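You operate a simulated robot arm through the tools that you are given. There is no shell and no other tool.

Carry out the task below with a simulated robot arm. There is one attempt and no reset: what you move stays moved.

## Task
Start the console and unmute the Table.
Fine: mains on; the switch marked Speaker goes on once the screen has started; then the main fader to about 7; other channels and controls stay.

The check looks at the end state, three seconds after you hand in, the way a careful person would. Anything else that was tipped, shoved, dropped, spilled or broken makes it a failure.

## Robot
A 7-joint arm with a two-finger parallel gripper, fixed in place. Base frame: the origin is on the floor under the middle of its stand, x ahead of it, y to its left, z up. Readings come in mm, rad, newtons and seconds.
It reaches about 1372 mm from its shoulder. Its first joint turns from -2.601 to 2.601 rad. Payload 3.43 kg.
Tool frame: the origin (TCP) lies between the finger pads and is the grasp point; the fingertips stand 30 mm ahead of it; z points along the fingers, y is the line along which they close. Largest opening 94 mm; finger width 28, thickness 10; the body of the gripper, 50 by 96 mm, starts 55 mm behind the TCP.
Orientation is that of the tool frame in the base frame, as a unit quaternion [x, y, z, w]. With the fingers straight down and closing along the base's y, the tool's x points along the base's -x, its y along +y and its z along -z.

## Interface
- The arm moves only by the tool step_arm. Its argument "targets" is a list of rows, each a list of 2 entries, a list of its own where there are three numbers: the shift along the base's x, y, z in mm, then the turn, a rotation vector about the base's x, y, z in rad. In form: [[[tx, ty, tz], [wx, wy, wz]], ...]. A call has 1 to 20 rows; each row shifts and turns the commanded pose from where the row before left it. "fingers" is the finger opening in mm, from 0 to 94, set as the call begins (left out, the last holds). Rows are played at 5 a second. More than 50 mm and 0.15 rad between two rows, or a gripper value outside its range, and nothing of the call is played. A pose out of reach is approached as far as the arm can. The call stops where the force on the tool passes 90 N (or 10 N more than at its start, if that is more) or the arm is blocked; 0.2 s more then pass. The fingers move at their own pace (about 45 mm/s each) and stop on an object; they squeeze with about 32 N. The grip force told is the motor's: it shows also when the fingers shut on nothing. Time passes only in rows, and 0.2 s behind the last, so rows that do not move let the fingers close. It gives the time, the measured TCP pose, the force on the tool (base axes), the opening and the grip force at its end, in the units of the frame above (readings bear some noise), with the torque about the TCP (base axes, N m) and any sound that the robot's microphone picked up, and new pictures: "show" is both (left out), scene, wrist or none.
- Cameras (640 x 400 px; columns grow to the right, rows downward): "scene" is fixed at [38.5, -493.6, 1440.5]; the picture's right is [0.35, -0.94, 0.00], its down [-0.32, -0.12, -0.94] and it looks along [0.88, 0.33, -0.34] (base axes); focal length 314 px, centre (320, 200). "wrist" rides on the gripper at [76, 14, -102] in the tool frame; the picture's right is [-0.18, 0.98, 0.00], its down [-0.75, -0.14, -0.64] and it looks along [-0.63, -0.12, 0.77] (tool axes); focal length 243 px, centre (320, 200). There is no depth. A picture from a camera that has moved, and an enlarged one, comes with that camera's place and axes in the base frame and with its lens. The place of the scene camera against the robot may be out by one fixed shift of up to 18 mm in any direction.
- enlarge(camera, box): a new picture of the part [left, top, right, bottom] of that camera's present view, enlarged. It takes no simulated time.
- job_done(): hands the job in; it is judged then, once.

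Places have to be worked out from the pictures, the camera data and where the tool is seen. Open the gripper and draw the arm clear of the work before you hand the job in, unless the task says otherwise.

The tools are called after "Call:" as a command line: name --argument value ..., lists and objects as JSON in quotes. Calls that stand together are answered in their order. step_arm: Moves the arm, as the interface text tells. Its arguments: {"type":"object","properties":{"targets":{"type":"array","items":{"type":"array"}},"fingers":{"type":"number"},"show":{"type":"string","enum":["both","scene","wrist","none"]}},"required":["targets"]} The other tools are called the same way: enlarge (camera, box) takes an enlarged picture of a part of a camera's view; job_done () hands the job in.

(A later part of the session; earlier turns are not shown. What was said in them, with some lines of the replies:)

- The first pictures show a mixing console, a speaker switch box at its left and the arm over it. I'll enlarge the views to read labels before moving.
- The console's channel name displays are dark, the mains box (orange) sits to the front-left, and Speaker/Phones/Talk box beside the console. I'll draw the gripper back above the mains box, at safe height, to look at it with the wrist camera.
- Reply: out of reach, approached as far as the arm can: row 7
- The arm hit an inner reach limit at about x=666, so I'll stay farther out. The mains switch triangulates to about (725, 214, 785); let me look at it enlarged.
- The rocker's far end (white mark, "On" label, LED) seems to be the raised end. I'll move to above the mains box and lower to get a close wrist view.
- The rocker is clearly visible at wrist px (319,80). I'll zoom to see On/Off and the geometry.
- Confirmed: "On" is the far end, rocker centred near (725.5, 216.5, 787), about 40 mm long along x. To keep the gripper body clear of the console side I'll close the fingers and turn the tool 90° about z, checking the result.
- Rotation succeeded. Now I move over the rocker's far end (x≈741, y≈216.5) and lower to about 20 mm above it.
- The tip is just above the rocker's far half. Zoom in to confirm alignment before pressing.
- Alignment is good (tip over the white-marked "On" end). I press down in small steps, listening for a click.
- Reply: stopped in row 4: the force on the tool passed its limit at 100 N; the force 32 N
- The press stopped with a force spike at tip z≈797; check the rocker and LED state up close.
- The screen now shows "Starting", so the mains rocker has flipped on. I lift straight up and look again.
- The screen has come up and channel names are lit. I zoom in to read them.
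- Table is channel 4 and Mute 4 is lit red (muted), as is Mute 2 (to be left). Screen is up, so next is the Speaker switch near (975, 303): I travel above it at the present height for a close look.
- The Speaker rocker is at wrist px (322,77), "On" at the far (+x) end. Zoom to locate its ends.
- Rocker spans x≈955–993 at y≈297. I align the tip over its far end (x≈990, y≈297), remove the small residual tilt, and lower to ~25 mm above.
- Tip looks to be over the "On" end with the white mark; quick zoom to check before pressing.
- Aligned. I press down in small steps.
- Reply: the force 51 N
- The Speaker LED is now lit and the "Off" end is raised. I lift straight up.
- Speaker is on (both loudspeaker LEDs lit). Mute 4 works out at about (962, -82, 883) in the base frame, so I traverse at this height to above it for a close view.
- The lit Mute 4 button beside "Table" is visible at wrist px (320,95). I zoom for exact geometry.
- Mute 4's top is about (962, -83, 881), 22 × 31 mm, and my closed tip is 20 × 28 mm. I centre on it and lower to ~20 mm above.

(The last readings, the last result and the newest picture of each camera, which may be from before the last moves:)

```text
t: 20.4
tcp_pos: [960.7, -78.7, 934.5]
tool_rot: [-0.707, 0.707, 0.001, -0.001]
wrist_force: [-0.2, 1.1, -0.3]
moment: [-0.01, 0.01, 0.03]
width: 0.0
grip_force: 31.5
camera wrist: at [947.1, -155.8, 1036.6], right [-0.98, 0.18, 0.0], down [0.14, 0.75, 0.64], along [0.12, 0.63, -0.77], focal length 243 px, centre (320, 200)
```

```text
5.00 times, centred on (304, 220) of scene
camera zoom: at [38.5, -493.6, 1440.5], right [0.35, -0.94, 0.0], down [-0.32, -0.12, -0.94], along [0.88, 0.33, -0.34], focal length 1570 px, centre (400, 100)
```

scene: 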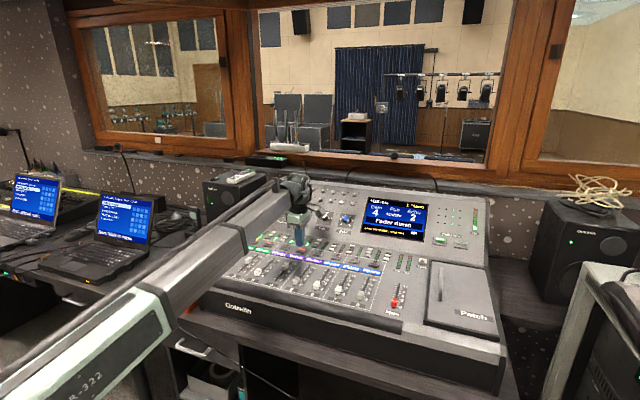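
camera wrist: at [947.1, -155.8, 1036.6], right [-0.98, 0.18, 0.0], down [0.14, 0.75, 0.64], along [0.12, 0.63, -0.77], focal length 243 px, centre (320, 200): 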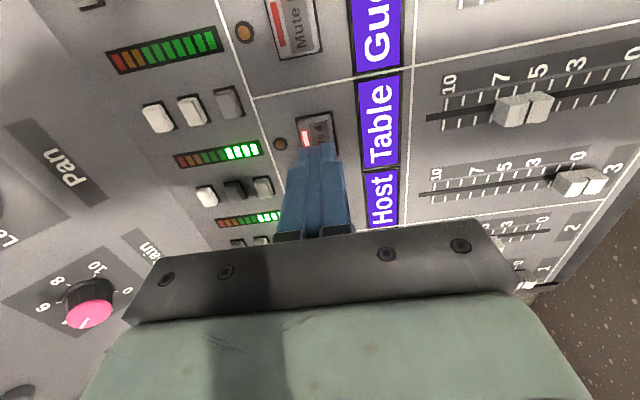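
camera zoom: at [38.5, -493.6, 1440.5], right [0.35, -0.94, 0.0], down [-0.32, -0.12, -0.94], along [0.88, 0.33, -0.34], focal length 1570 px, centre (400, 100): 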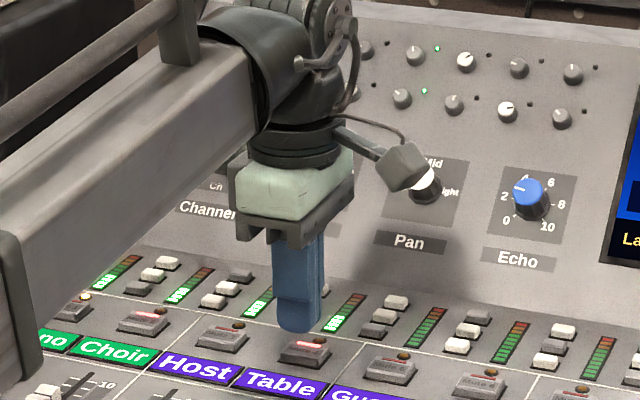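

The image puts the button centre ~3 mm further to -y than the tip. I shift (+1, -3) and step down gently.

Call:
step_arm --targets '[[[1, -3, 0], [0, 0, 0]], [[0, 0, -15], [0, 0, 0]], [[0, 0, -3], [0, 0, 0]], [[0, 0, -2], [0, 0, 0]], [[0, 0, -2], [0, 0, 0]], [[0, 0, 0], [0, 0, 0]]]'

Call:
enlarge --camera "wrist" --box '[240, 60, 432, 180]'

```text
t: 21.8
tcp_pos: [962.2, -84.6, 913.8]
tool_rot: [-0.707, 0.707, -0.001, -0.001]
wrist_force: [2.7, 0.3, 9.2]
moment: [0.0, -0.1, 0.04]
width: 0.0
grip_force: 32.0
heard: click
camera wrist: at [947.8, -159.9, 1016.0], right [-0.98, 0.18, 0.0], down [0.14, 0.75, 0.64], along [0.12, 0.63, -0.77], focal length 243 px, centre (320, 200)
```

scene: 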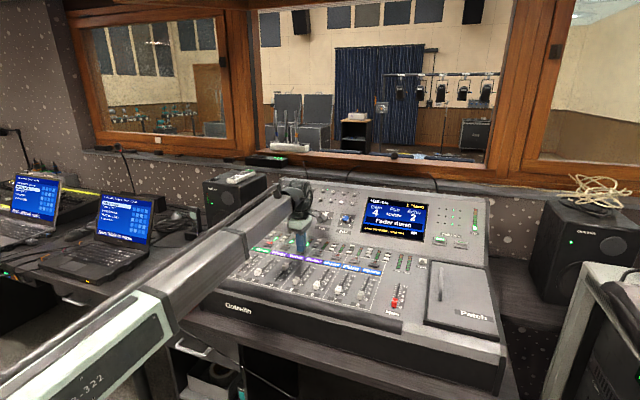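
wrist: 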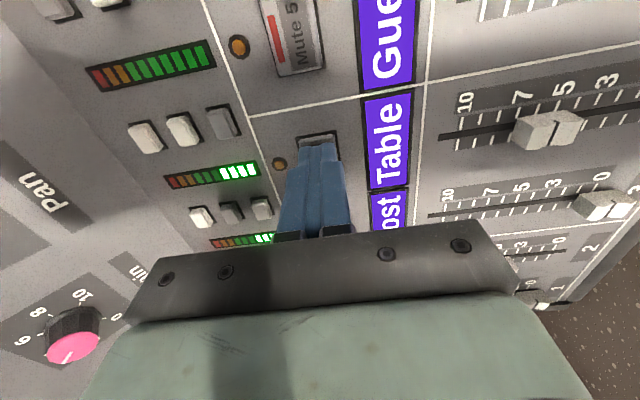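

```text
3.33 times, centred on (336, 120) of wrist
camera zoom: at [947.8, -159.9, 1016.0], right [-0.98, 0.18, 0.0], down [0.14, 0.75, 0.64], along [0.12, 0.63, -0.77], focal length 809 px, centre (267, 467)
```

zoom: 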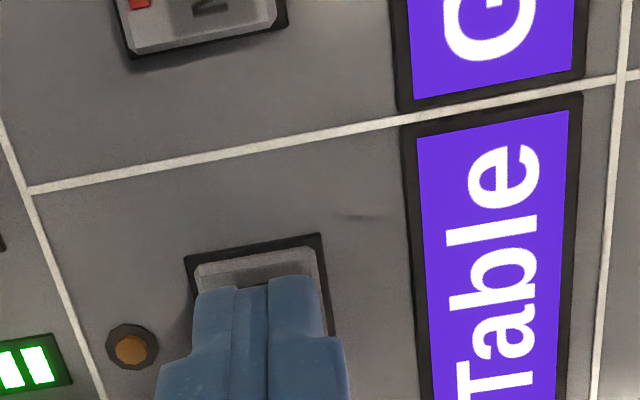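

A click was heard with about 9 N on the button. I lift off straight up and check the lamp before doing anything else.

Call:
step_arm --targets '[[[0, 0, 6], [0, 0, 0]], [[0, 0, 14], [0, 0, 0]], [[0, 0, 40], [0, 0, 0]], [[0, 0, 40], [0, 0, 0]], [[0, 0, 40], [0, 0, 0]], [[0, 0, 0], [0, 0, 0]]]'

Call:
enlarge --camera "wrist" --box '[220, 0, 412, 140]'

Call:
enlarge --camera "scene" --box '[230, 215, 390, 315]'

Call:
enlarge --camera "scene" --box '[350, 185, 500, 279]'

```text
t: 23.2
tcp_pos: [960.9, -82.2, 1054.9]
tool_rot: [-0.707, 0.707, 0.001, -0.001]
wrist_force: [-0.4, 0.2, 0.8]
moment: [-0.01, 0.0, 0.02]
width: 0.2
grip_force: 31.5
camera wrist: at [946.4, -157.9, 1157.5], right [-0.98, 0.18, 0.0], down [0.14, 0.75, 0.64], along [0.12, 0.63, -0.77], focal length 243 px, centre (320, 200)
```

scene: 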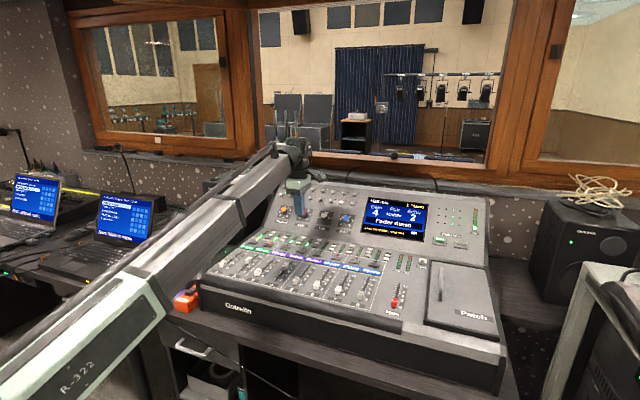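
wrist: 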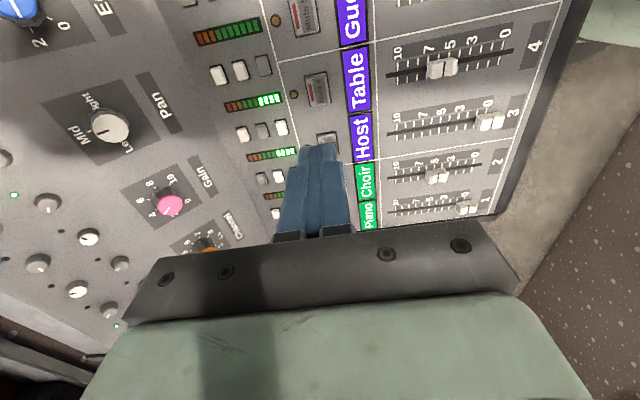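

```text
2.86 times, centred on (316, 70) of wrist
camera zoom: at [946.4, -157.9, 1157.5], right [-0.98, 0.18, 0.0], down [0.14, 0.75, 0.64], along [0.12, 0.63, -0.77], focal length 693 px, centre (331, 571)
```

zoom: 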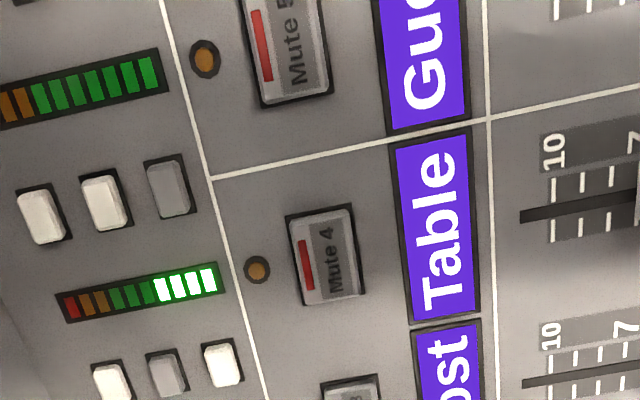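

```text
4.00 times, centred on (310, 265) of scene
camera zoom: at [38.5, -493.6, 1440.5], right [0.35, -0.94, 0.0], down [-0.32, -0.12, -0.94], along [0.88, 0.33, -0.34], focal length 1256 px, centre (360, -60)
```

zoom: 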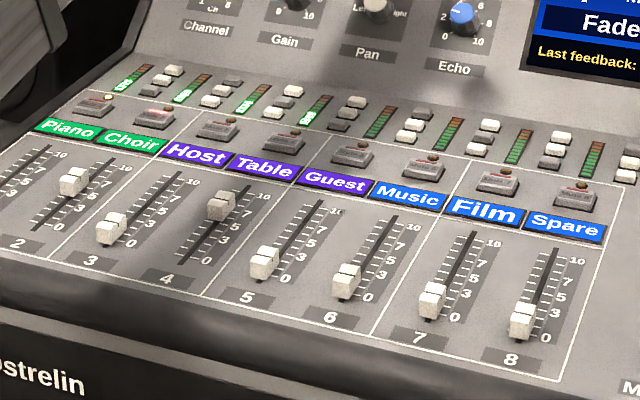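

```text
4.26 times, centred on (425, 232) of scene
camera zoom: at [38.5, -493.6, 1440.5], right [0.35, -0.94, 0.0], down [-0.32, -0.12, -0.94], along [0.88, 0.33, -0.34], focal length 1336 px, centre (-127, 64)
```

zoom: 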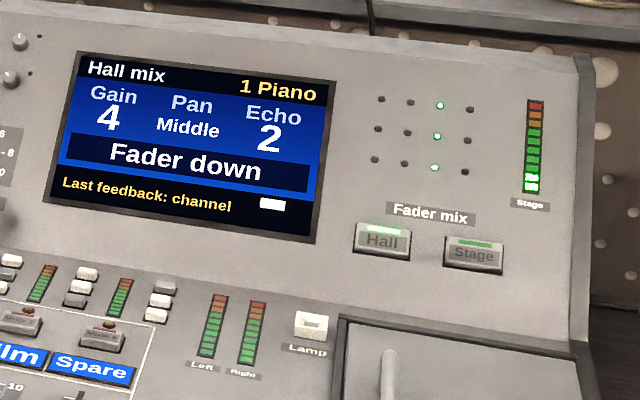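

Mute 4 is now dark while Mute 2 stays lit, as wanted. Next the red Main fader, near (782, -448): I travel there at safe height for a close look.

Call:
step_arm --targets '[[[-20, -41, 0], [0, 0, 0]], [[-20, -41, 0], [0, 0, 0]], [[-20, -41, 0], [0, 0, 0]], [[-20, -41, 0], [0, 0, 0]], [[-20, -41, 0], [0, 0, 0]], [[-20, -41, 0], [0, 0, 0]], [[-20, -41, 0], [0, 0, 0]], [[-20, -41, 0], [0, 0, 0]], [[-20, -38, 0], [0, 0, 0]], [[0, 0, 0], [0, 0, 0]], [[0, 0, 0], [0, 0, 0]]]'

```text
t: 25.6
tcp_pos: [781.4, -450.3, 1051.3]
tool_rot: [-0.707, 0.707, 0.001, 0.0]
wrist_force: [0.0, -0.6, 0.1]
moment: [0.0, -0.04, -0.01]
width: 0.0
grip_force: 31.9
camera wrist: at [766.6, -526.7, 1155.2], right [-0.98, 0.18, 0.0], down [0.14, 0.75, 0.64], along [0.12, 0.63, -0.77], focal length 243 px, centre (320, 200)
```

scene: 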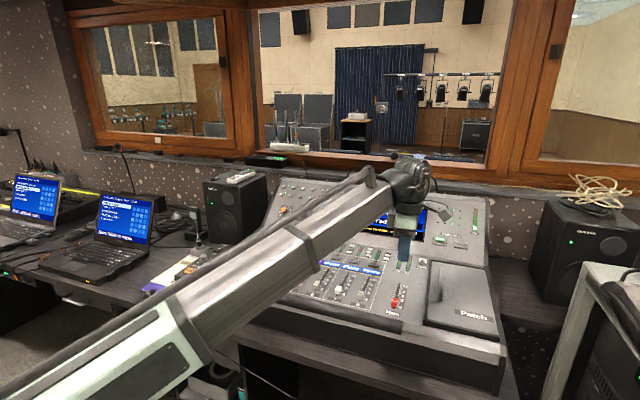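
wrist: 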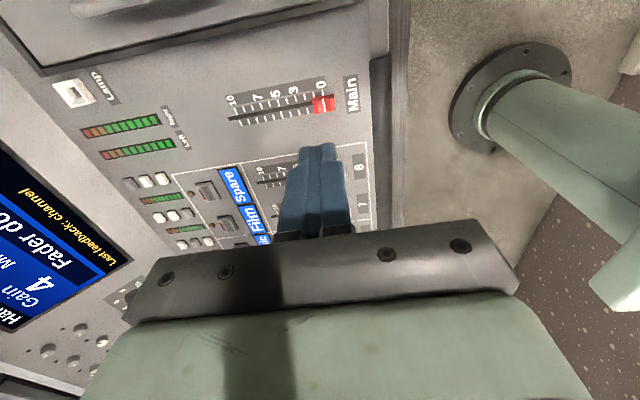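

The Main fader with its red cap at 0 is at wrist px (322,103). I zoom in to map the scale.

Call:
enlarge --camera "wrist" --box '[210, 70, 370, 170]'

Call:
enlarge --camera "scene" --box '[360, 240, 456, 320]'

```text
4.00 times, centred on (290, 120) of wrist
camera zoom: at [766.6, -526.7, 1155.2], right [-0.98, 0.18, 0.0], down [0.14, 0.75, 0.64], along [0.12, 0.63, -0.77], focal length 970 px, centre (440, 520)
```

zoom: 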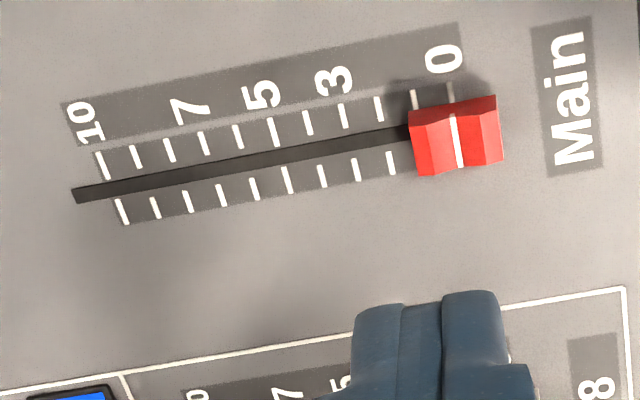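

```text
5.00 times, centred on (408, 280) of scene
camera zoom: at [38.5, -493.6, 1440.5], right [0.35, -0.94, 0.0], down [-0.32, -0.12, -0.94], along [0.88, 0.33, -0.34], focal length 1570 px, centre (-120, -200)
```

zoom: 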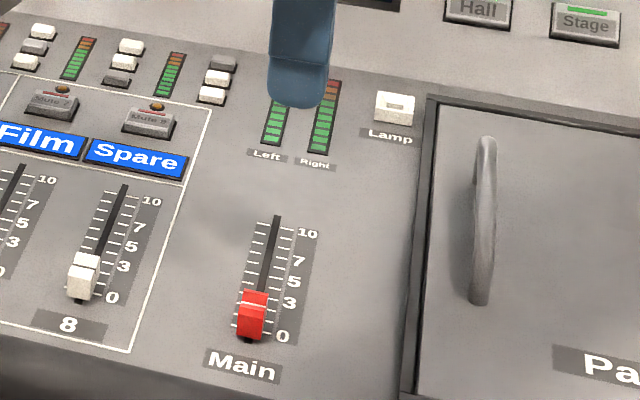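

Scale is linear at ~10 mm per unit; cap spans x≈766–791 at y≈-438, panel z≈870. I'll come down just in front (operator side) of the cap at x≈744, y≈-438, to tip z≈892, and look.

Call:
step_arm --targets '[[[-37, 12, 0], [0, 0, 0]], [[0, 0, -45], [0, 0, 0]], [[0, 0, -45], [0, 0, 0]], [[0, 0, -39], [0, 0, 0]], [[0, 0, 0], [0, 0, 0]], [[0, 0, 0], [0, 0, 0]]]'

Call:
enlarge --camera "wrist" --box '[180, 60, 372, 180]'

Call:
enlarge --camera "scene" --box '[350, 240, 446, 320]'

```text
t: 27.0
tcp_pos: [744.7, -440.0, 922.0]
tool_rot: [-0.707, 0.707, 0.0, -0.002]
wrist_force: [-0.2, 0.8, 0.1]
moment: [-0.02, -0.03, -0.01]
width: 0.1
grip_force: 31.7
camera wrist: at [730.0, -514.8, 1025.3], right [-0.98, 0.18, 0.0], down [0.14, 0.75, 0.64], along [0.12, 0.63, -0.77], focal length 243 px, centre (320, 200)
```

scene: 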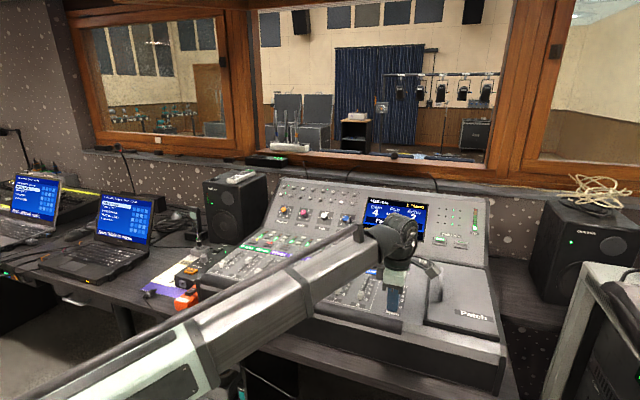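
wrist: 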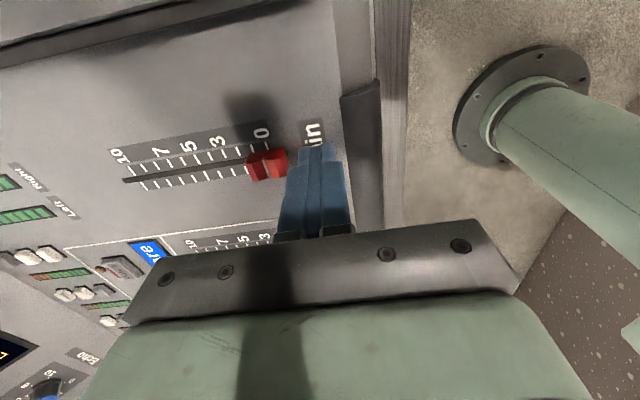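

```text
3.33 times, centred on (276, 120) of wrist
camera zoom: at [730.0, -514.8, 1025.3], right [-0.98, 0.18, 0.0], down [0.14, 0.75, 0.64], along [0.12, 0.63, -0.77], focal length 809 px, centre (467, 467)
```

zoom: 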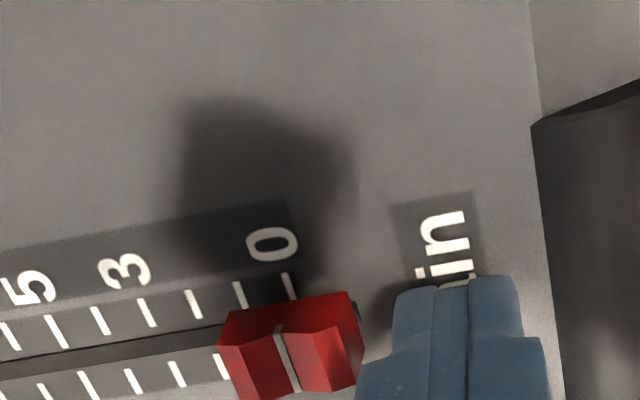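

```text
5.00 times, centred on (398, 280) of scene
camera zoom: at [38.5, -493.6, 1440.5], right [0.35, -0.94, 0.0], down [-0.32, -0.12, -0.94], along [0.88, 0.33, -0.34], focal length 1570 px, centre (-70, -200)
```

zoom: 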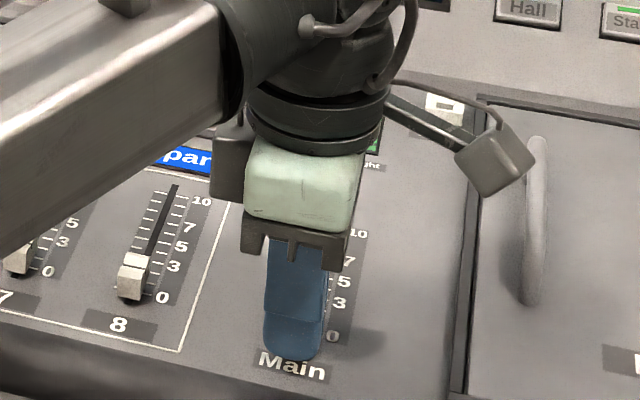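

The cap top is at about z≈896 and the panel ~870–880; tip is at 892. I lower 8 mm more in small steps, watching the force in case the panel is met.

Call:
step_arm --targets '[[[0, 0, -3], [0, 0, 0]], [[0, 0, -2], [0, 0, 0]], [[0, 0, -2], [0, 0, 0]], [[0, 0, -1], [0, 0, 0]], [[0, 0, 0], [0, 0, 0]]]'

Call:
enlarge --camera "wrist" --box '[180, 60, 372, 180]'

Call:
enlarge --camera "scene" --box '[376, 280, 424, 320]'

```text
t: 28.2
tcp_pos: [745.2, -439.5, 914.7]
tool_rot: [-0.707, 0.707, 0.001, -0.001]
wrist_force: [-0.2, -0.2, 0.3]
moment: [0.02, 0.04, -0.03]
width: 0.0
grip_force: 32.2
camera wrist: at [730.9, -514.4, 1018.2], right [-0.98, 0.18, 0.0], down [0.14, 0.75, 0.64], along [0.12, 0.63, -0.77], focal length 243 px, centre (320, 200)
```

scene: 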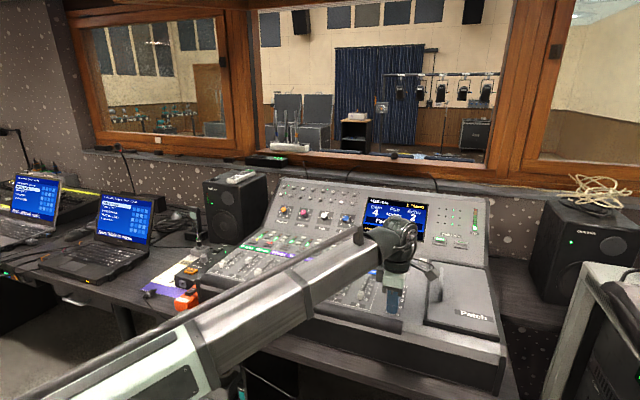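
wrist: 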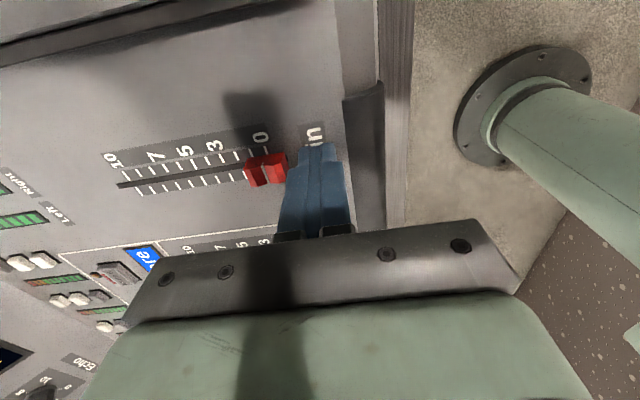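

```text
3.33 times, centred on (276, 120) of wrist
camera zoom: at [730.9, -514.4, 1018.2], right [-0.98, 0.18, 0.0], down [0.14, 0.75, 0.64], along [0.12, 0.63, -0.77], focal length 809 px, centre (467, 467)
```

zoom: 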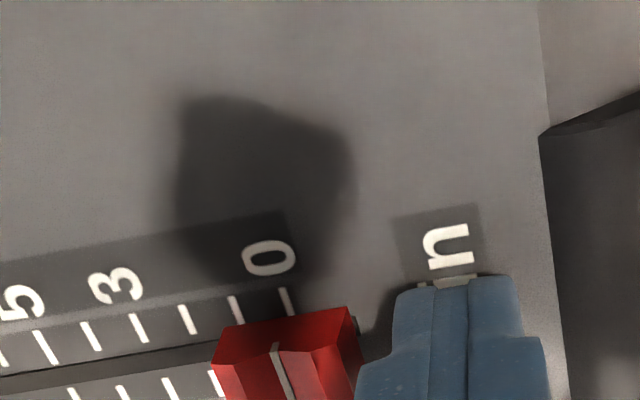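

```text
10.00 times, centred on (400, 300) of scene
camera zoom: at [38.5, -493.6, 1440.5], right [0.35, -0.94, 0.0], down [-0.32, -0.12, -0.94], along [0.88, 0.33, -0.34], focal length 3140 px, centre (-480, -800)
```

zoom: 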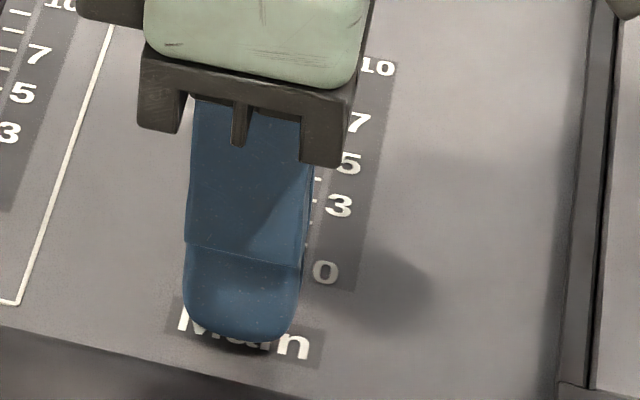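

No contact with the panel yet and the tip overlaps the cap side by ~12 mm. I push the cap along +x in 10 mm steps, stopping well short of 7 first.

Call:
step_arm --targets '[[[8, -1, 0], [0, 0, 0]], [[8, 0, 0], [0, 0, 0]], [[8, 0, 0], [0, 0, 0]], [[8, 0, 0], [0, 0, 0]], [[8, 0, 0], [0, 0, 0]], [[8, 0, 0], [0, 0, 0]], [[0, 0, 0], [0, 0, 0]]]'

Call:
enlarge --camera "wrist" --box '[180, 60, 372, 180]'

Call:
enlarge --camera "scene" --box '[376, 250, 440, 303]'

```text
t: 29.8
tcp_pos: [792.5, -439.3, 916.0]
tool_rot: [-0.706, 0.708, 0.001, -0.001]
wrist_force: [0.2, -0.4, -0.5]
moment: [-0.01, -0.01, -0.01]
width: 0.0
grip_force: 32.1
camera wrist: at [778.4, -515.2, 1018.4], right [-0.98, 0.18, 0.0], down [0.14, 0.75, 0.64], along [0.12, 0.63, -0.77], focal length 243 px, centre (320, 200)
```

scene: 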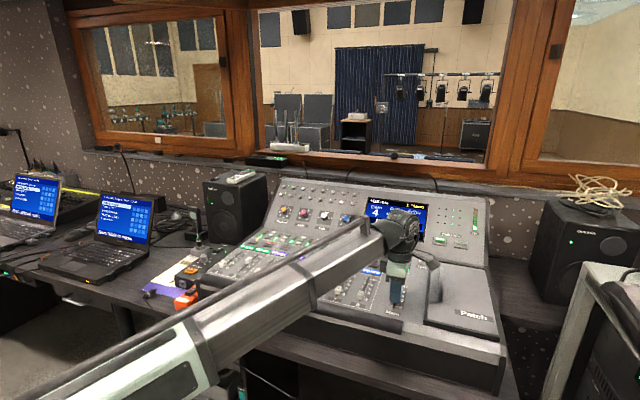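
wrist: 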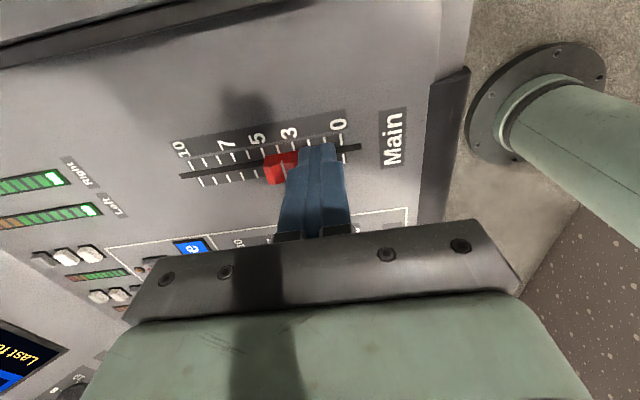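

```text
3.33 times, centred on (276, 120) of wrist
camera zoom: at [778.4, -515.2, 1018.4], right [-0.98, 0.18, 0.0], down [0.14, 0.75, 0.64], along [0.12, 0.63, -0.77], focal length 809 px, centre (467, 467)
```

zoom: 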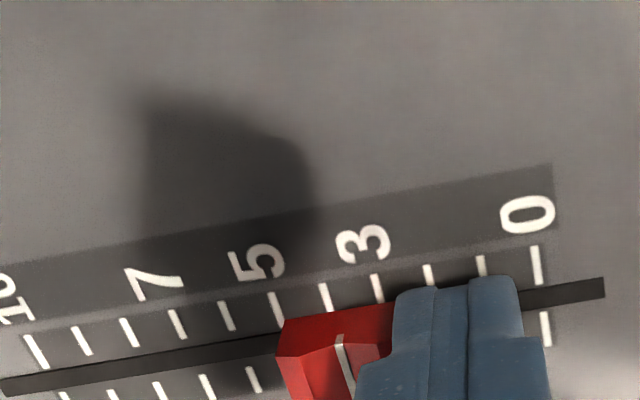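

```text
7.55 times, centred on (408, 276) of scene
camera zoom: at [38.5, -493.6, 1440.5], right [0.35, -0.94, 0.0], down [-0.32, -0.12, -0.94], along [0.88, 0.33, -0.34], focal length 2370 px, centre (-344, -377)
```

zoom: 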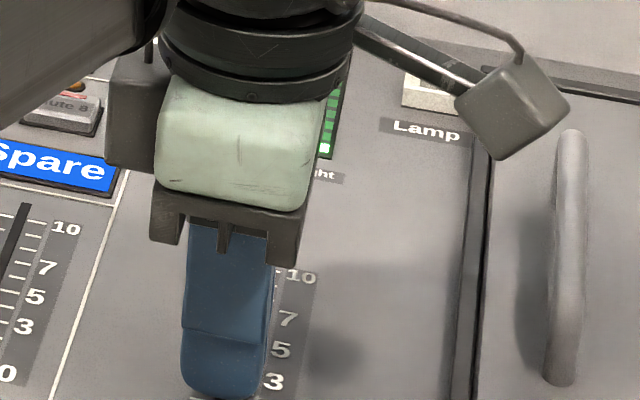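

The cap follows; it's at about 3.7 now (TCP x≈793), consistent with 10 mm per unit. I push a further 32 mm.

Call:
step_arm --targets '[[[8, 0, 0], [0, 0, 0]], [[8, 0, 0], [0, 0, 0]], [[8, 0, 0], [0, 0, 0]], [[4, 0, 0], [0, 0, 0]], [[4, 0, 0], [0, 0, 0]], [[0, 0, 0], [0, 0, 0]], [[0, 0, 0], [0, 0, 0]]]'

Call:
enlarge --camera "wrist" --box '[200, 60, 392, 180]'

```text
t: 31.4
tcp_pos: [824.1, -440.9, 916.2]
tool_rot: [-0.707, 0.707, 0.001, -0.001]
wrist_force: [0.1, 0.5, -0.3]
moment: [0.02, 0.0, -0.02]
width: 0.1
grip_force: 31.8
camera wrist: at [810.6, -515.6, 1018.6], right [-0.98, 0.18, 0.0], down [0.14, 0.75, 0.64], along [0.12, 0.63, -0.77], focal length 243 px, centre (320, 200)
```

scene: 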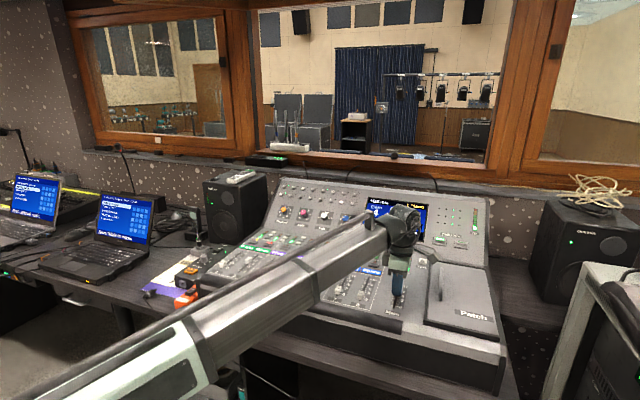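
wrist: 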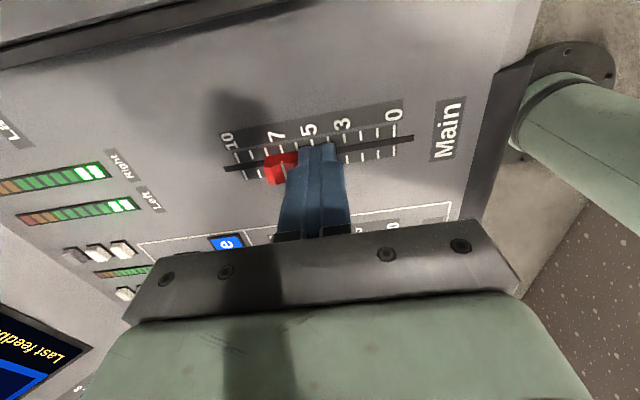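

```text
3.33 times, centred on (296, 120) of wrist
camera zoom: at [810.6, -515.6, 1018.6], right [-0.98, 0.18, 0.0], down [0.14, 0.75, 0.64], along [0.12, 0.63, -0.77], focal length 809 px, centre (400, 467)
```

zoom: 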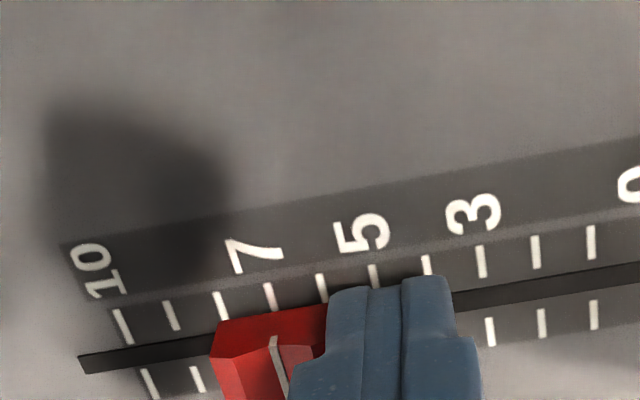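

The cap line is near 7. I back off a little from the cap, lift, and check the reading from above.

Call:
step_arm --targets '[[[-8, 0, 0], [0, 0, 0]], [[-6, 0, 4], [0, 0, 0]], [[0, 0, 40], [0, 0, 0]], [[0, 0, 45], [0, 0, 0]], [[0, -5, 45], [0, 0, 0]], [[0, -5, 0], [0, 0, 0]], [[0, 0, 0], [0, 0, 0]]]'

Call:
enlarge --camera "wrist" --box '[230, 50, 390, 150]'

Call:
enlarge --camera "scene" --box '[360, 240, 456, 320]'

```text
t: 33.0
tcp_pos: [811.3, -448.7, 1049.2]
tool_rot: [-0.707, 0.707, 0.001, 0.0]
wrist_force: [0.0, -0.3, -0.3]
moment: [-0.02, -0.04, 0.03]
width: 0.0
grip_force: 31.8
camera wrist: at [796.6, -524.7, 1152.6], right [-0.98, 0.18, 0.0], down [0.14, 0.75, 0.64], along [0.12, 0.63, -0.77], focal length 243 px, centre (320, 200)
```

scene: 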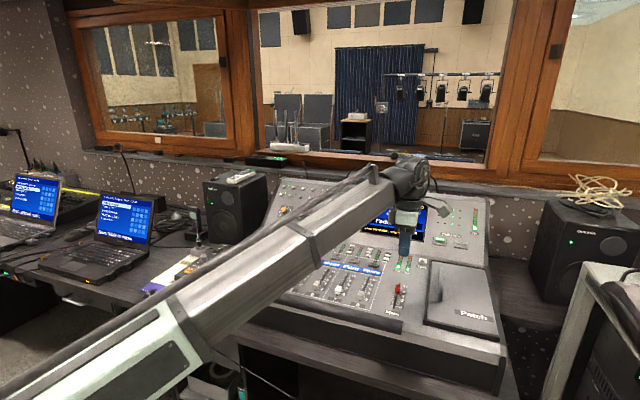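
wrist: 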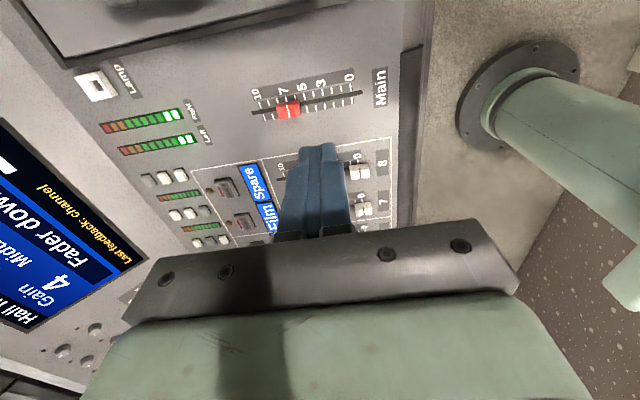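

```text
4.00 times, centred on (310, 100) of wrist
camera zoom: at [796.6, -524.7, 1152.6], right [-0.98, 0.18, 0.0], down [0.14, 0.75, 0.64], along [0.12, 0.63, -0.77], focal length 970 px, centre (360, 600)
```

zoom: 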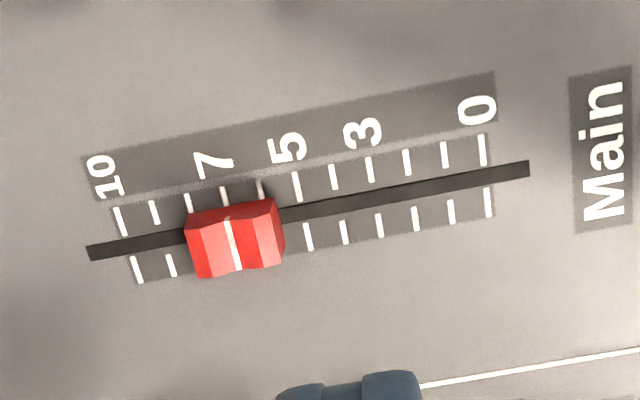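

```text
5.00 times, centred on (408, 280) of scene
camera zoom: at [38.5, -493.6, 1440.5], right [0.35, -0.94, 0.0], down [-0.32, -0.12, -0.94], along [0.88, 0.33, -0.34], focal length 1570 px, centre (-120, -200)
```

zoom: 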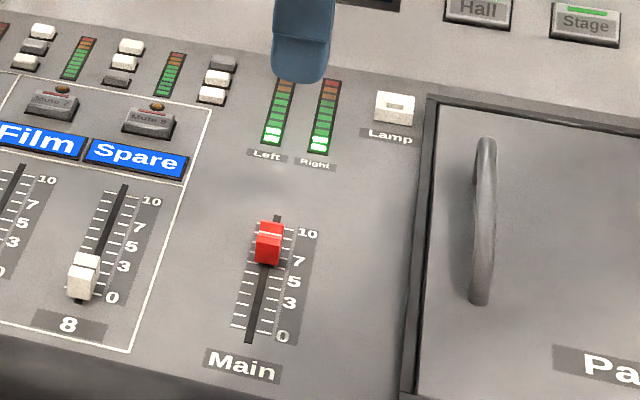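

The cap reads close to 7 (I estimate 6.7–6.9 after parallax). I zoom more tightly to decide on a small correction.

Call:
enlarge --camera "scene" --box '[380, 276, 428, 316]'

Call:
enlarge --camera "wrist" --box '[250, 80, 330, 130]'

```text
10.00 times, centred on (404, 296) of scene
camera zoom: at [38.5, -493.6, 1440.5], right [0.35, -0.94, 0.0], down [-0.32, -0.12, -0.94], along [0.88, 0.33, -0.34], focal length 3140 px, centre (-520, -760)
```

zoom: 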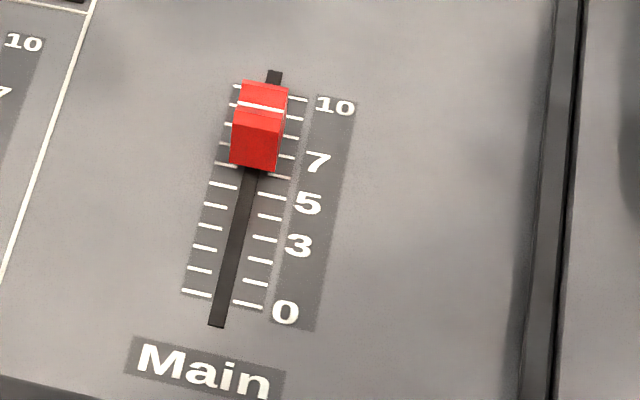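

```text
8.00 times, centred on (290, 105) of wrist
camera zoom: at [796.6, -524.7, 1152.6], right [-0.98, 0.18, 0.0], down [0.14, 0.75, 0.64], along [0.12, 0.63, -0.77], focal length 1941 px, centre (560, 960)
```

zoom: 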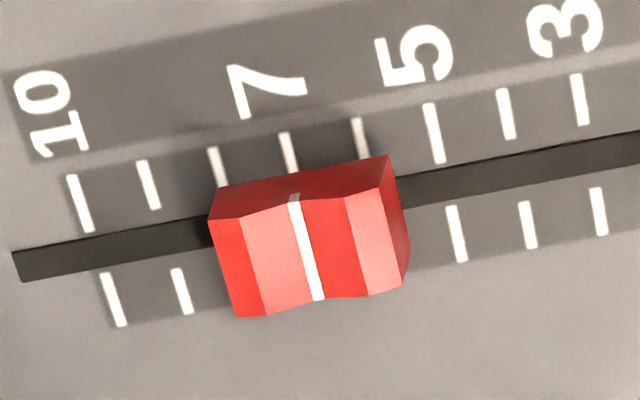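

From the foot of the cap against the ticks I read about 6.8. I'll repeat the same approach and nudge 2 mm further.

Call:
step_arm --targets '[[[0, 5, 0], [0, 0, 0]], [[0, 5, -45], [0, 0, 0]], [[0, 0, -45], [0, 0, 0]], [[0, 0, -40], [0, 0, 0]], [[0, 0, -4], [0, 0, 0]], [[6, 0, 0], [0, 0, 0]], [[6, 0, 0], [0, 0, 0]], [[2, 0, 0], [0, 0, 0]], [[2, 0, 0], [0, 0, 0]], [[0, 0, 0], [0, 0, 0]], [[0, 0, 0], [0, 0, 0]]]' --show "wrist"

Call:
enlarge --camera "wrist" --box '[200, 60, 392, 180]'

```text
t: 35.4
tcp_pos: [827.0, -438.2, 916.2]
tool_rot: [-0.707, 0.707, 0.001, -0.001]
wrist_force: [0.0, -0.6, -0.4]
moment: [-0.01, 0.01, -0.03]
width: 0.3
grip_force: 31.4
camera wrist: at [812.1, -515.3, 1018.3], right [-0.98, 0.18, 0.0], down [0.14, 0.75, 0.64], along [0.12, 0.63, -0.77], focal length 243 px, centre (320, 200)
```

wrist: 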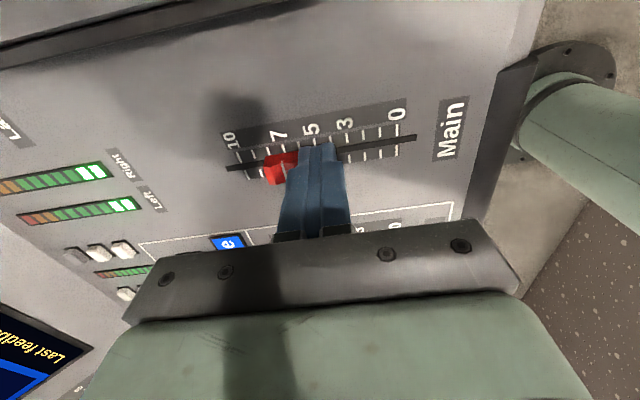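

```text
3.33 times, centred on (296, 120) of wrist
camera zoom: at [812.1, -515.3, 1018.3], right [-0.98, 0.18, 0.0], down [0.14, 0.75, 0.64], along [0.12, 0.63, -0.77], focal length 809 px, centre (400, 467)
```

zoom: 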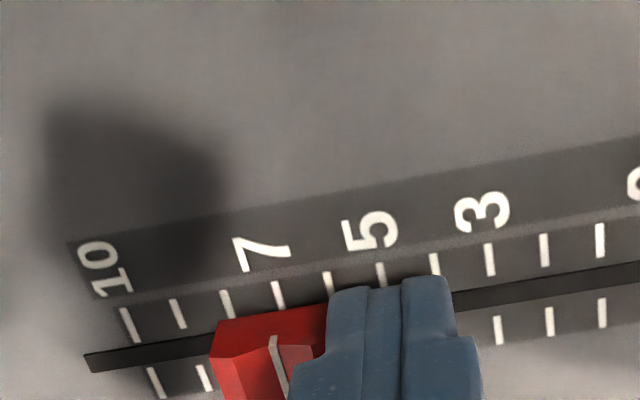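

Nudge done. I back off the cap, lift, and re-check the setting.

Call:
step_arm --targets '[[[-8, 0, 0], [0, 0, 0]], [[-6, 0, 4], [0, 0, 0]], [[0, 0, 40], [0, 0, 0]], [[0, 0, 45], [0, 0, 0]], [[0, -5, 45], [0, 0, 0]], [[20, -5, 0], [0, 0, 0]], [[0, 0, 0], [0, 0, 0]], [[0, 0, 0], [0, 0, 0]]]'

Call:
enlarge --camera "wrist" --box '[270, 70, 366, 130]'

Call:
enlarge --camera "scene" --box '[380, 276, 428, 316]'

```text
t: 37.2
tcp_pos: [830.7, -449.0, 1049.6]
tool_rot: [-0.707, 0.707, 0.001, 0.001]
wrist_force: [-0.2, 0.6, -0.1]
moment: [0.0, 0.01, -0.01]
width: 0.0
grip_force: 31.8
camera wrist: at [816.6, -525.5, 1151.6], right [-0.98, 0.18, 0.0], down [0.14, 0.75, 0.64], along [0.12, 0.63, -0.77], focal length 243 px, centre (320, 200)
```

scene: 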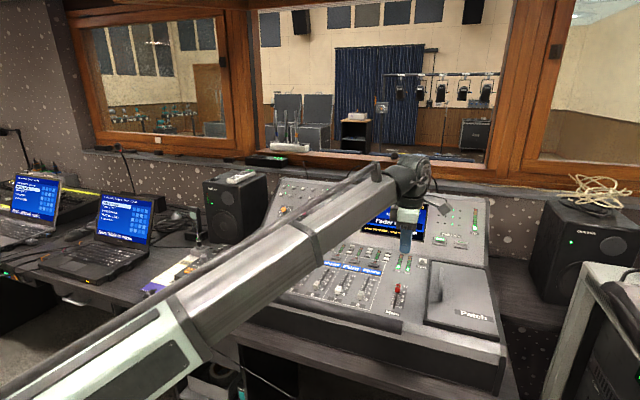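
wrist: 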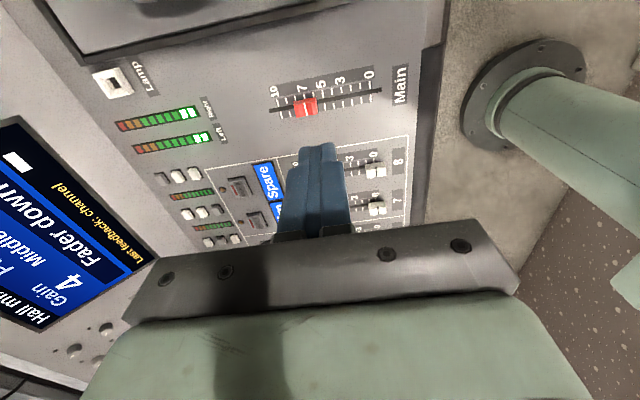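

```text
6.67 times, centred on (318, 100) of wrist
camera zoom: at [816.6, -525.5, 1151.6], right [-0.98, 0.18, 0.0], down [0.14, 0.75, 0.64], along [0.12, 0.63, -0.77], focal length 1618 px, centre (333, 867)
```

zoom: 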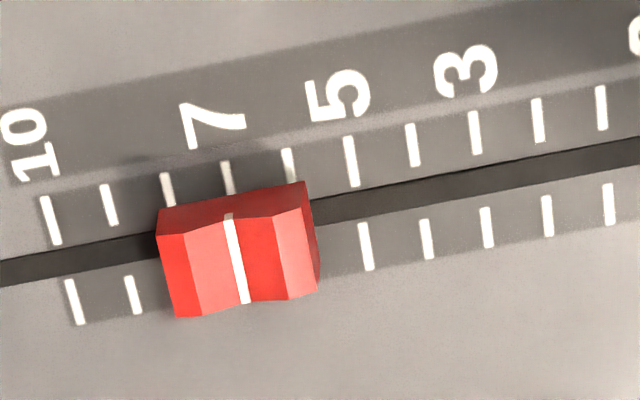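

```text
10.00 times, centred on (404, 296) of scene
camera zoom: at [38.5, -493.6, 1440.5], right [0.35, -0.94, 0.0], down [-0.32, -0.12, -0.94], along [0.88, 0.33, -0.34], focal length 3140 px, centre (-520, -760)
```

zoom: 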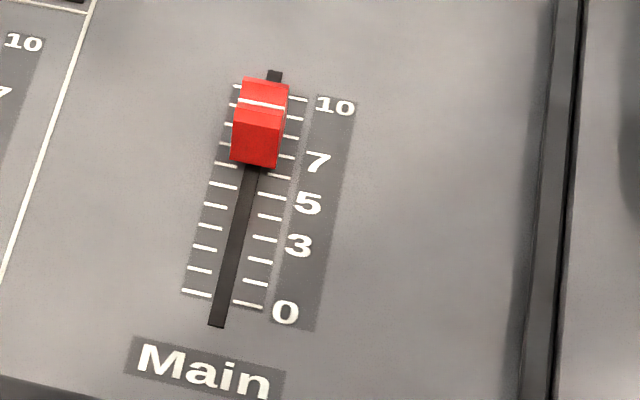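

The foot of the cap now sits at about 6.9–7.0. I raise the arm, swing it away to the left at height, and open the gripper so everything can be checked.

Call:
step_arm --targets '[[[0, 0, 45], [0, 0, 0]], [[0, 0, 45], [0, 0, 0]], [[0, 0, 30], [0, 0, 0]], [[0, 45, 0], [0, 0, 0]], [[0, 45, 0], [0, 0, 0]], [[0, 45, 0], [0, 0, 0]], [[0, 45, 0], [0, 0, 0]], [[0, 45, 0], [0, 0, 0]], [[0, 45, 0], [0, 0, 0]], [[0, 45, 0], [0, 0, 0]], [[0, 45, 0], [0, 0, 0]], [[0, 45, 0], [0, 0, 0]], [[0, 45, 0], [0, 0, 0]], [[0, 45, 0], [0, 0, 0]], [[0, 45, 0], [0, 0, 0]], [[0, 45, 0], [0, 0, 0]], [[0, 0, 0], [0, 0, 0]]]' --fingers 0

Call:
enlarge --camera "scene" --box '[200, 170, 520, 370]'

Call:
enlarge --camera "scene" --box '[225, 215, 385, 315]'

Call:
enlarge --camera "scene" --box '[140, 230, 268, 310]'

```text
t: 40.8
tcp_pos: [832.0, 136.8, 1171.0]
tool_rot: [-0.707, 0.707, 0.001, -0.001]
wrist_force: [-0.4, 0.3, 0.0]
moment: [0.01, 0.01, -0.02]
width: 0.0
grip_force: 31.7
camera wrist: at [817.4, 60.1, 1273.8], right [-0.98, 0.18, 0.0], down [0.14, 0.75, 0.64], along [0.12, 0.63, -0.77], focal length 243 px, centre (320, 200)
```

scene: 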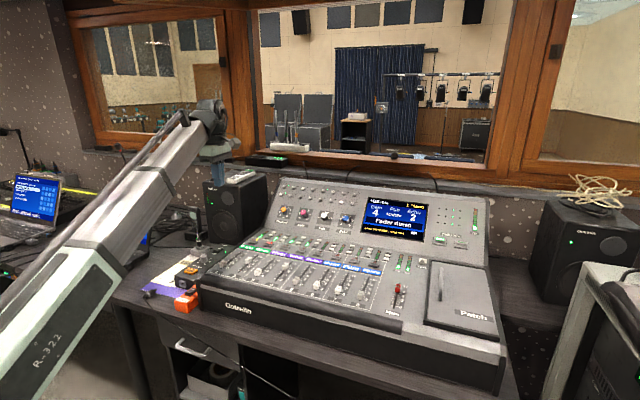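
wrist: 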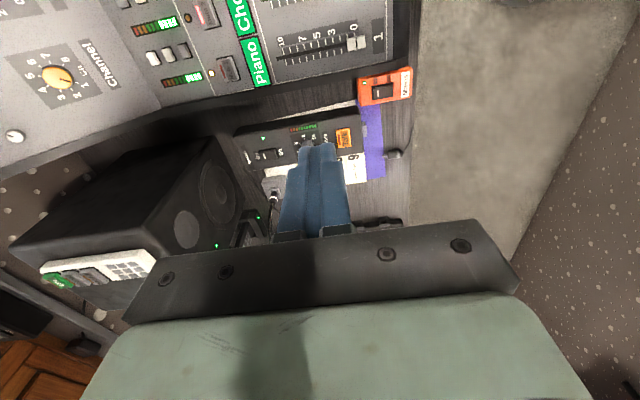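

```text
2.00 times, centred on (360, 270) of scene
camera zoom: at [38.5, -493.6, 1440.5], right [0.35, -0.94, 0.0], down [-0.32, -0.12, -0.94], along [0.88, 0.33, -0.34], focal length 628 px, centre (240, 60)
```

zoom: 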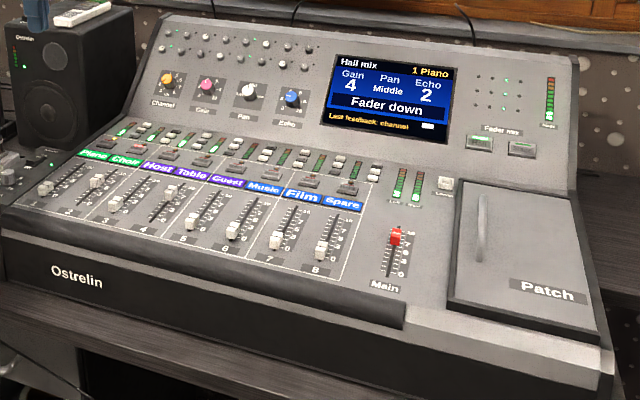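

```text
4.00 times, centred on (305, 265) of scene
camera zoom: at [38.5, -493.6, 1440.5], right [0.35, -0.94, 0.0], down [-0.32, -0.12, -0.94], along [0.88, 0.33, -0.34], focal length 1256 px, centre (380, -60)
```

zoom: 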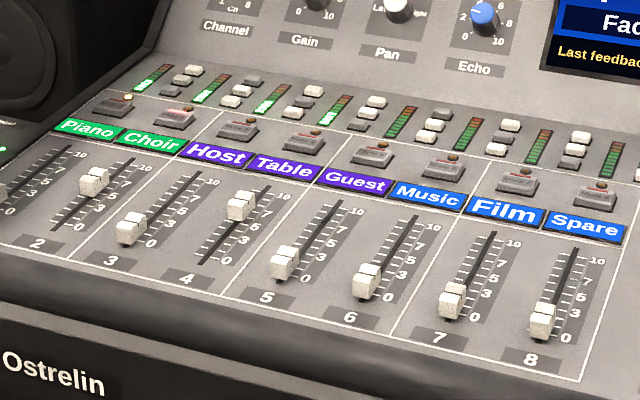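

```text
5.00 times, centred on (204, 270) of scene
camera zoom: at [38.5, -493.6, 1440.5], right [0.35, -0.94, 0.0], down [-0.32, -0.12, -0.94], along [0.88, 0.33, -0.34], focal length 1570 px, centre (900, -150)
```

zoom: 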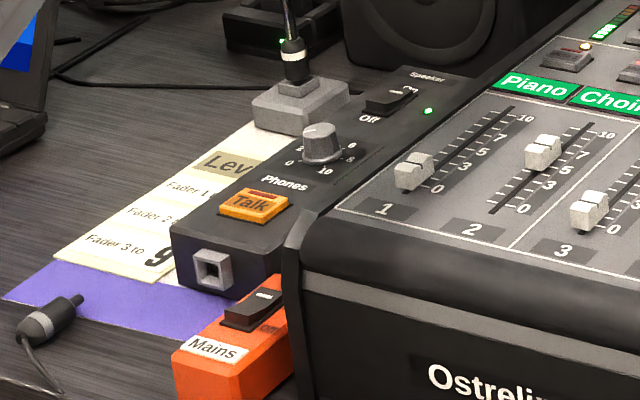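

Mains and Speaker rockers are on with LEDs lit, Table's mute is off, Choir's is still on, Main sits at ~7, and nothing else has shifted. I open the gripper with the arm clear of the work.

Call:
step_arm --targets '[[[0, 0, 20], [0, 0, 0]], [[0, 0, 0], [0, 0, 0]], [[0, 0, 0], [0, 0, 0]], [[0, 0, 0], [0, 0, 0]], [[0, 0, 0], [0, 0, 0]], [[0, 0, 0], [0, 0, 0]], [[0, 0, 0], [0, 0, 0]]]' --fingers 94

Call:
enlarge --camera "scene" --box '[350, 185, 500, 320]'

```text
t: 42.4
tcp_pos: [834.9, 137.4, 1182.8]
tool_rot: [0.707, -0.707, 0.002, -0.005]
wrist_force: [-0.3, 0.7, -0.2]
moment: [0.0, 0.0, 0.0]
width: 93.9
grip_force: 0.1
out of reach, approached as far as the arm can: row 1
camera wrist: at [819.6, 60.6, 1285.4], right [-0.98, 0.18, -0.01], down [0.14, 0.75, 0.64], along [0.13, 0.63, -0.76], focal length 243 px, centre (320, 200)
```

scene: 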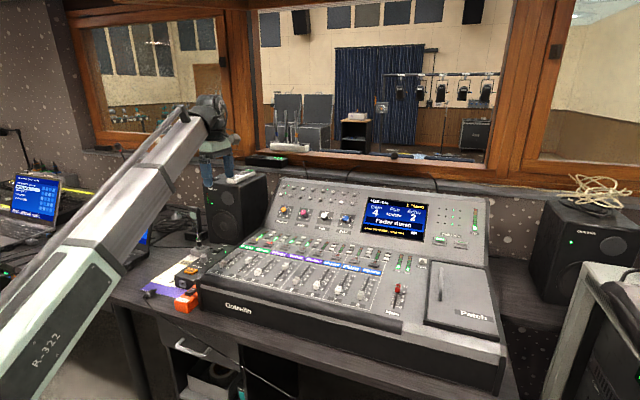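
wrist: 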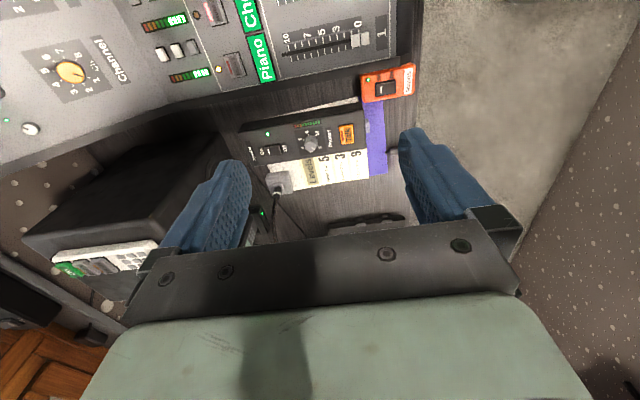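

```text
2.96 times, centred on (425, 252) of scene
camera zoom: at [38.5, -493.6, 1440.5], right [0.35, -0.94, 0.0], down [-0.32, -0.12, -0.94], along [0.88, 0.33, -0.34], focal length 930 px, centre (9, 44)
```

zoom: 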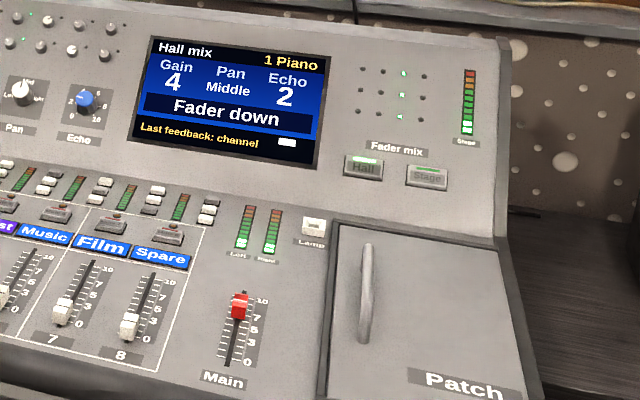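

The gripper is open, the arm is high and clear, and the console shows the wanted state (mains on, speaker on, Table unmuted, Main ≈ 7). I hand the job in.

Call:
job_done

```text
The job is handed in.
```

The console is running, Table is unmuted, and I've handed the job in. I haven't seen the result of the check.

- **Mains:** switched on first; the screen went through "Starting" and came up.
- **Speaker:** switched on after the screen had started; its light and the loudspeaker lights are lit.
- **Table:** it is channel 4. I pressed Mute 4 once and its red lamp went out.
- **Main fader:** set to about 6.9–7.0, judged from the camera against the scale marks.
- **Everything else:** Choir is still muted as it was. The other faders and controls look unchanged, and nothing appears to have been moved.

The gripper is open, and the arm is raised clear of the work.
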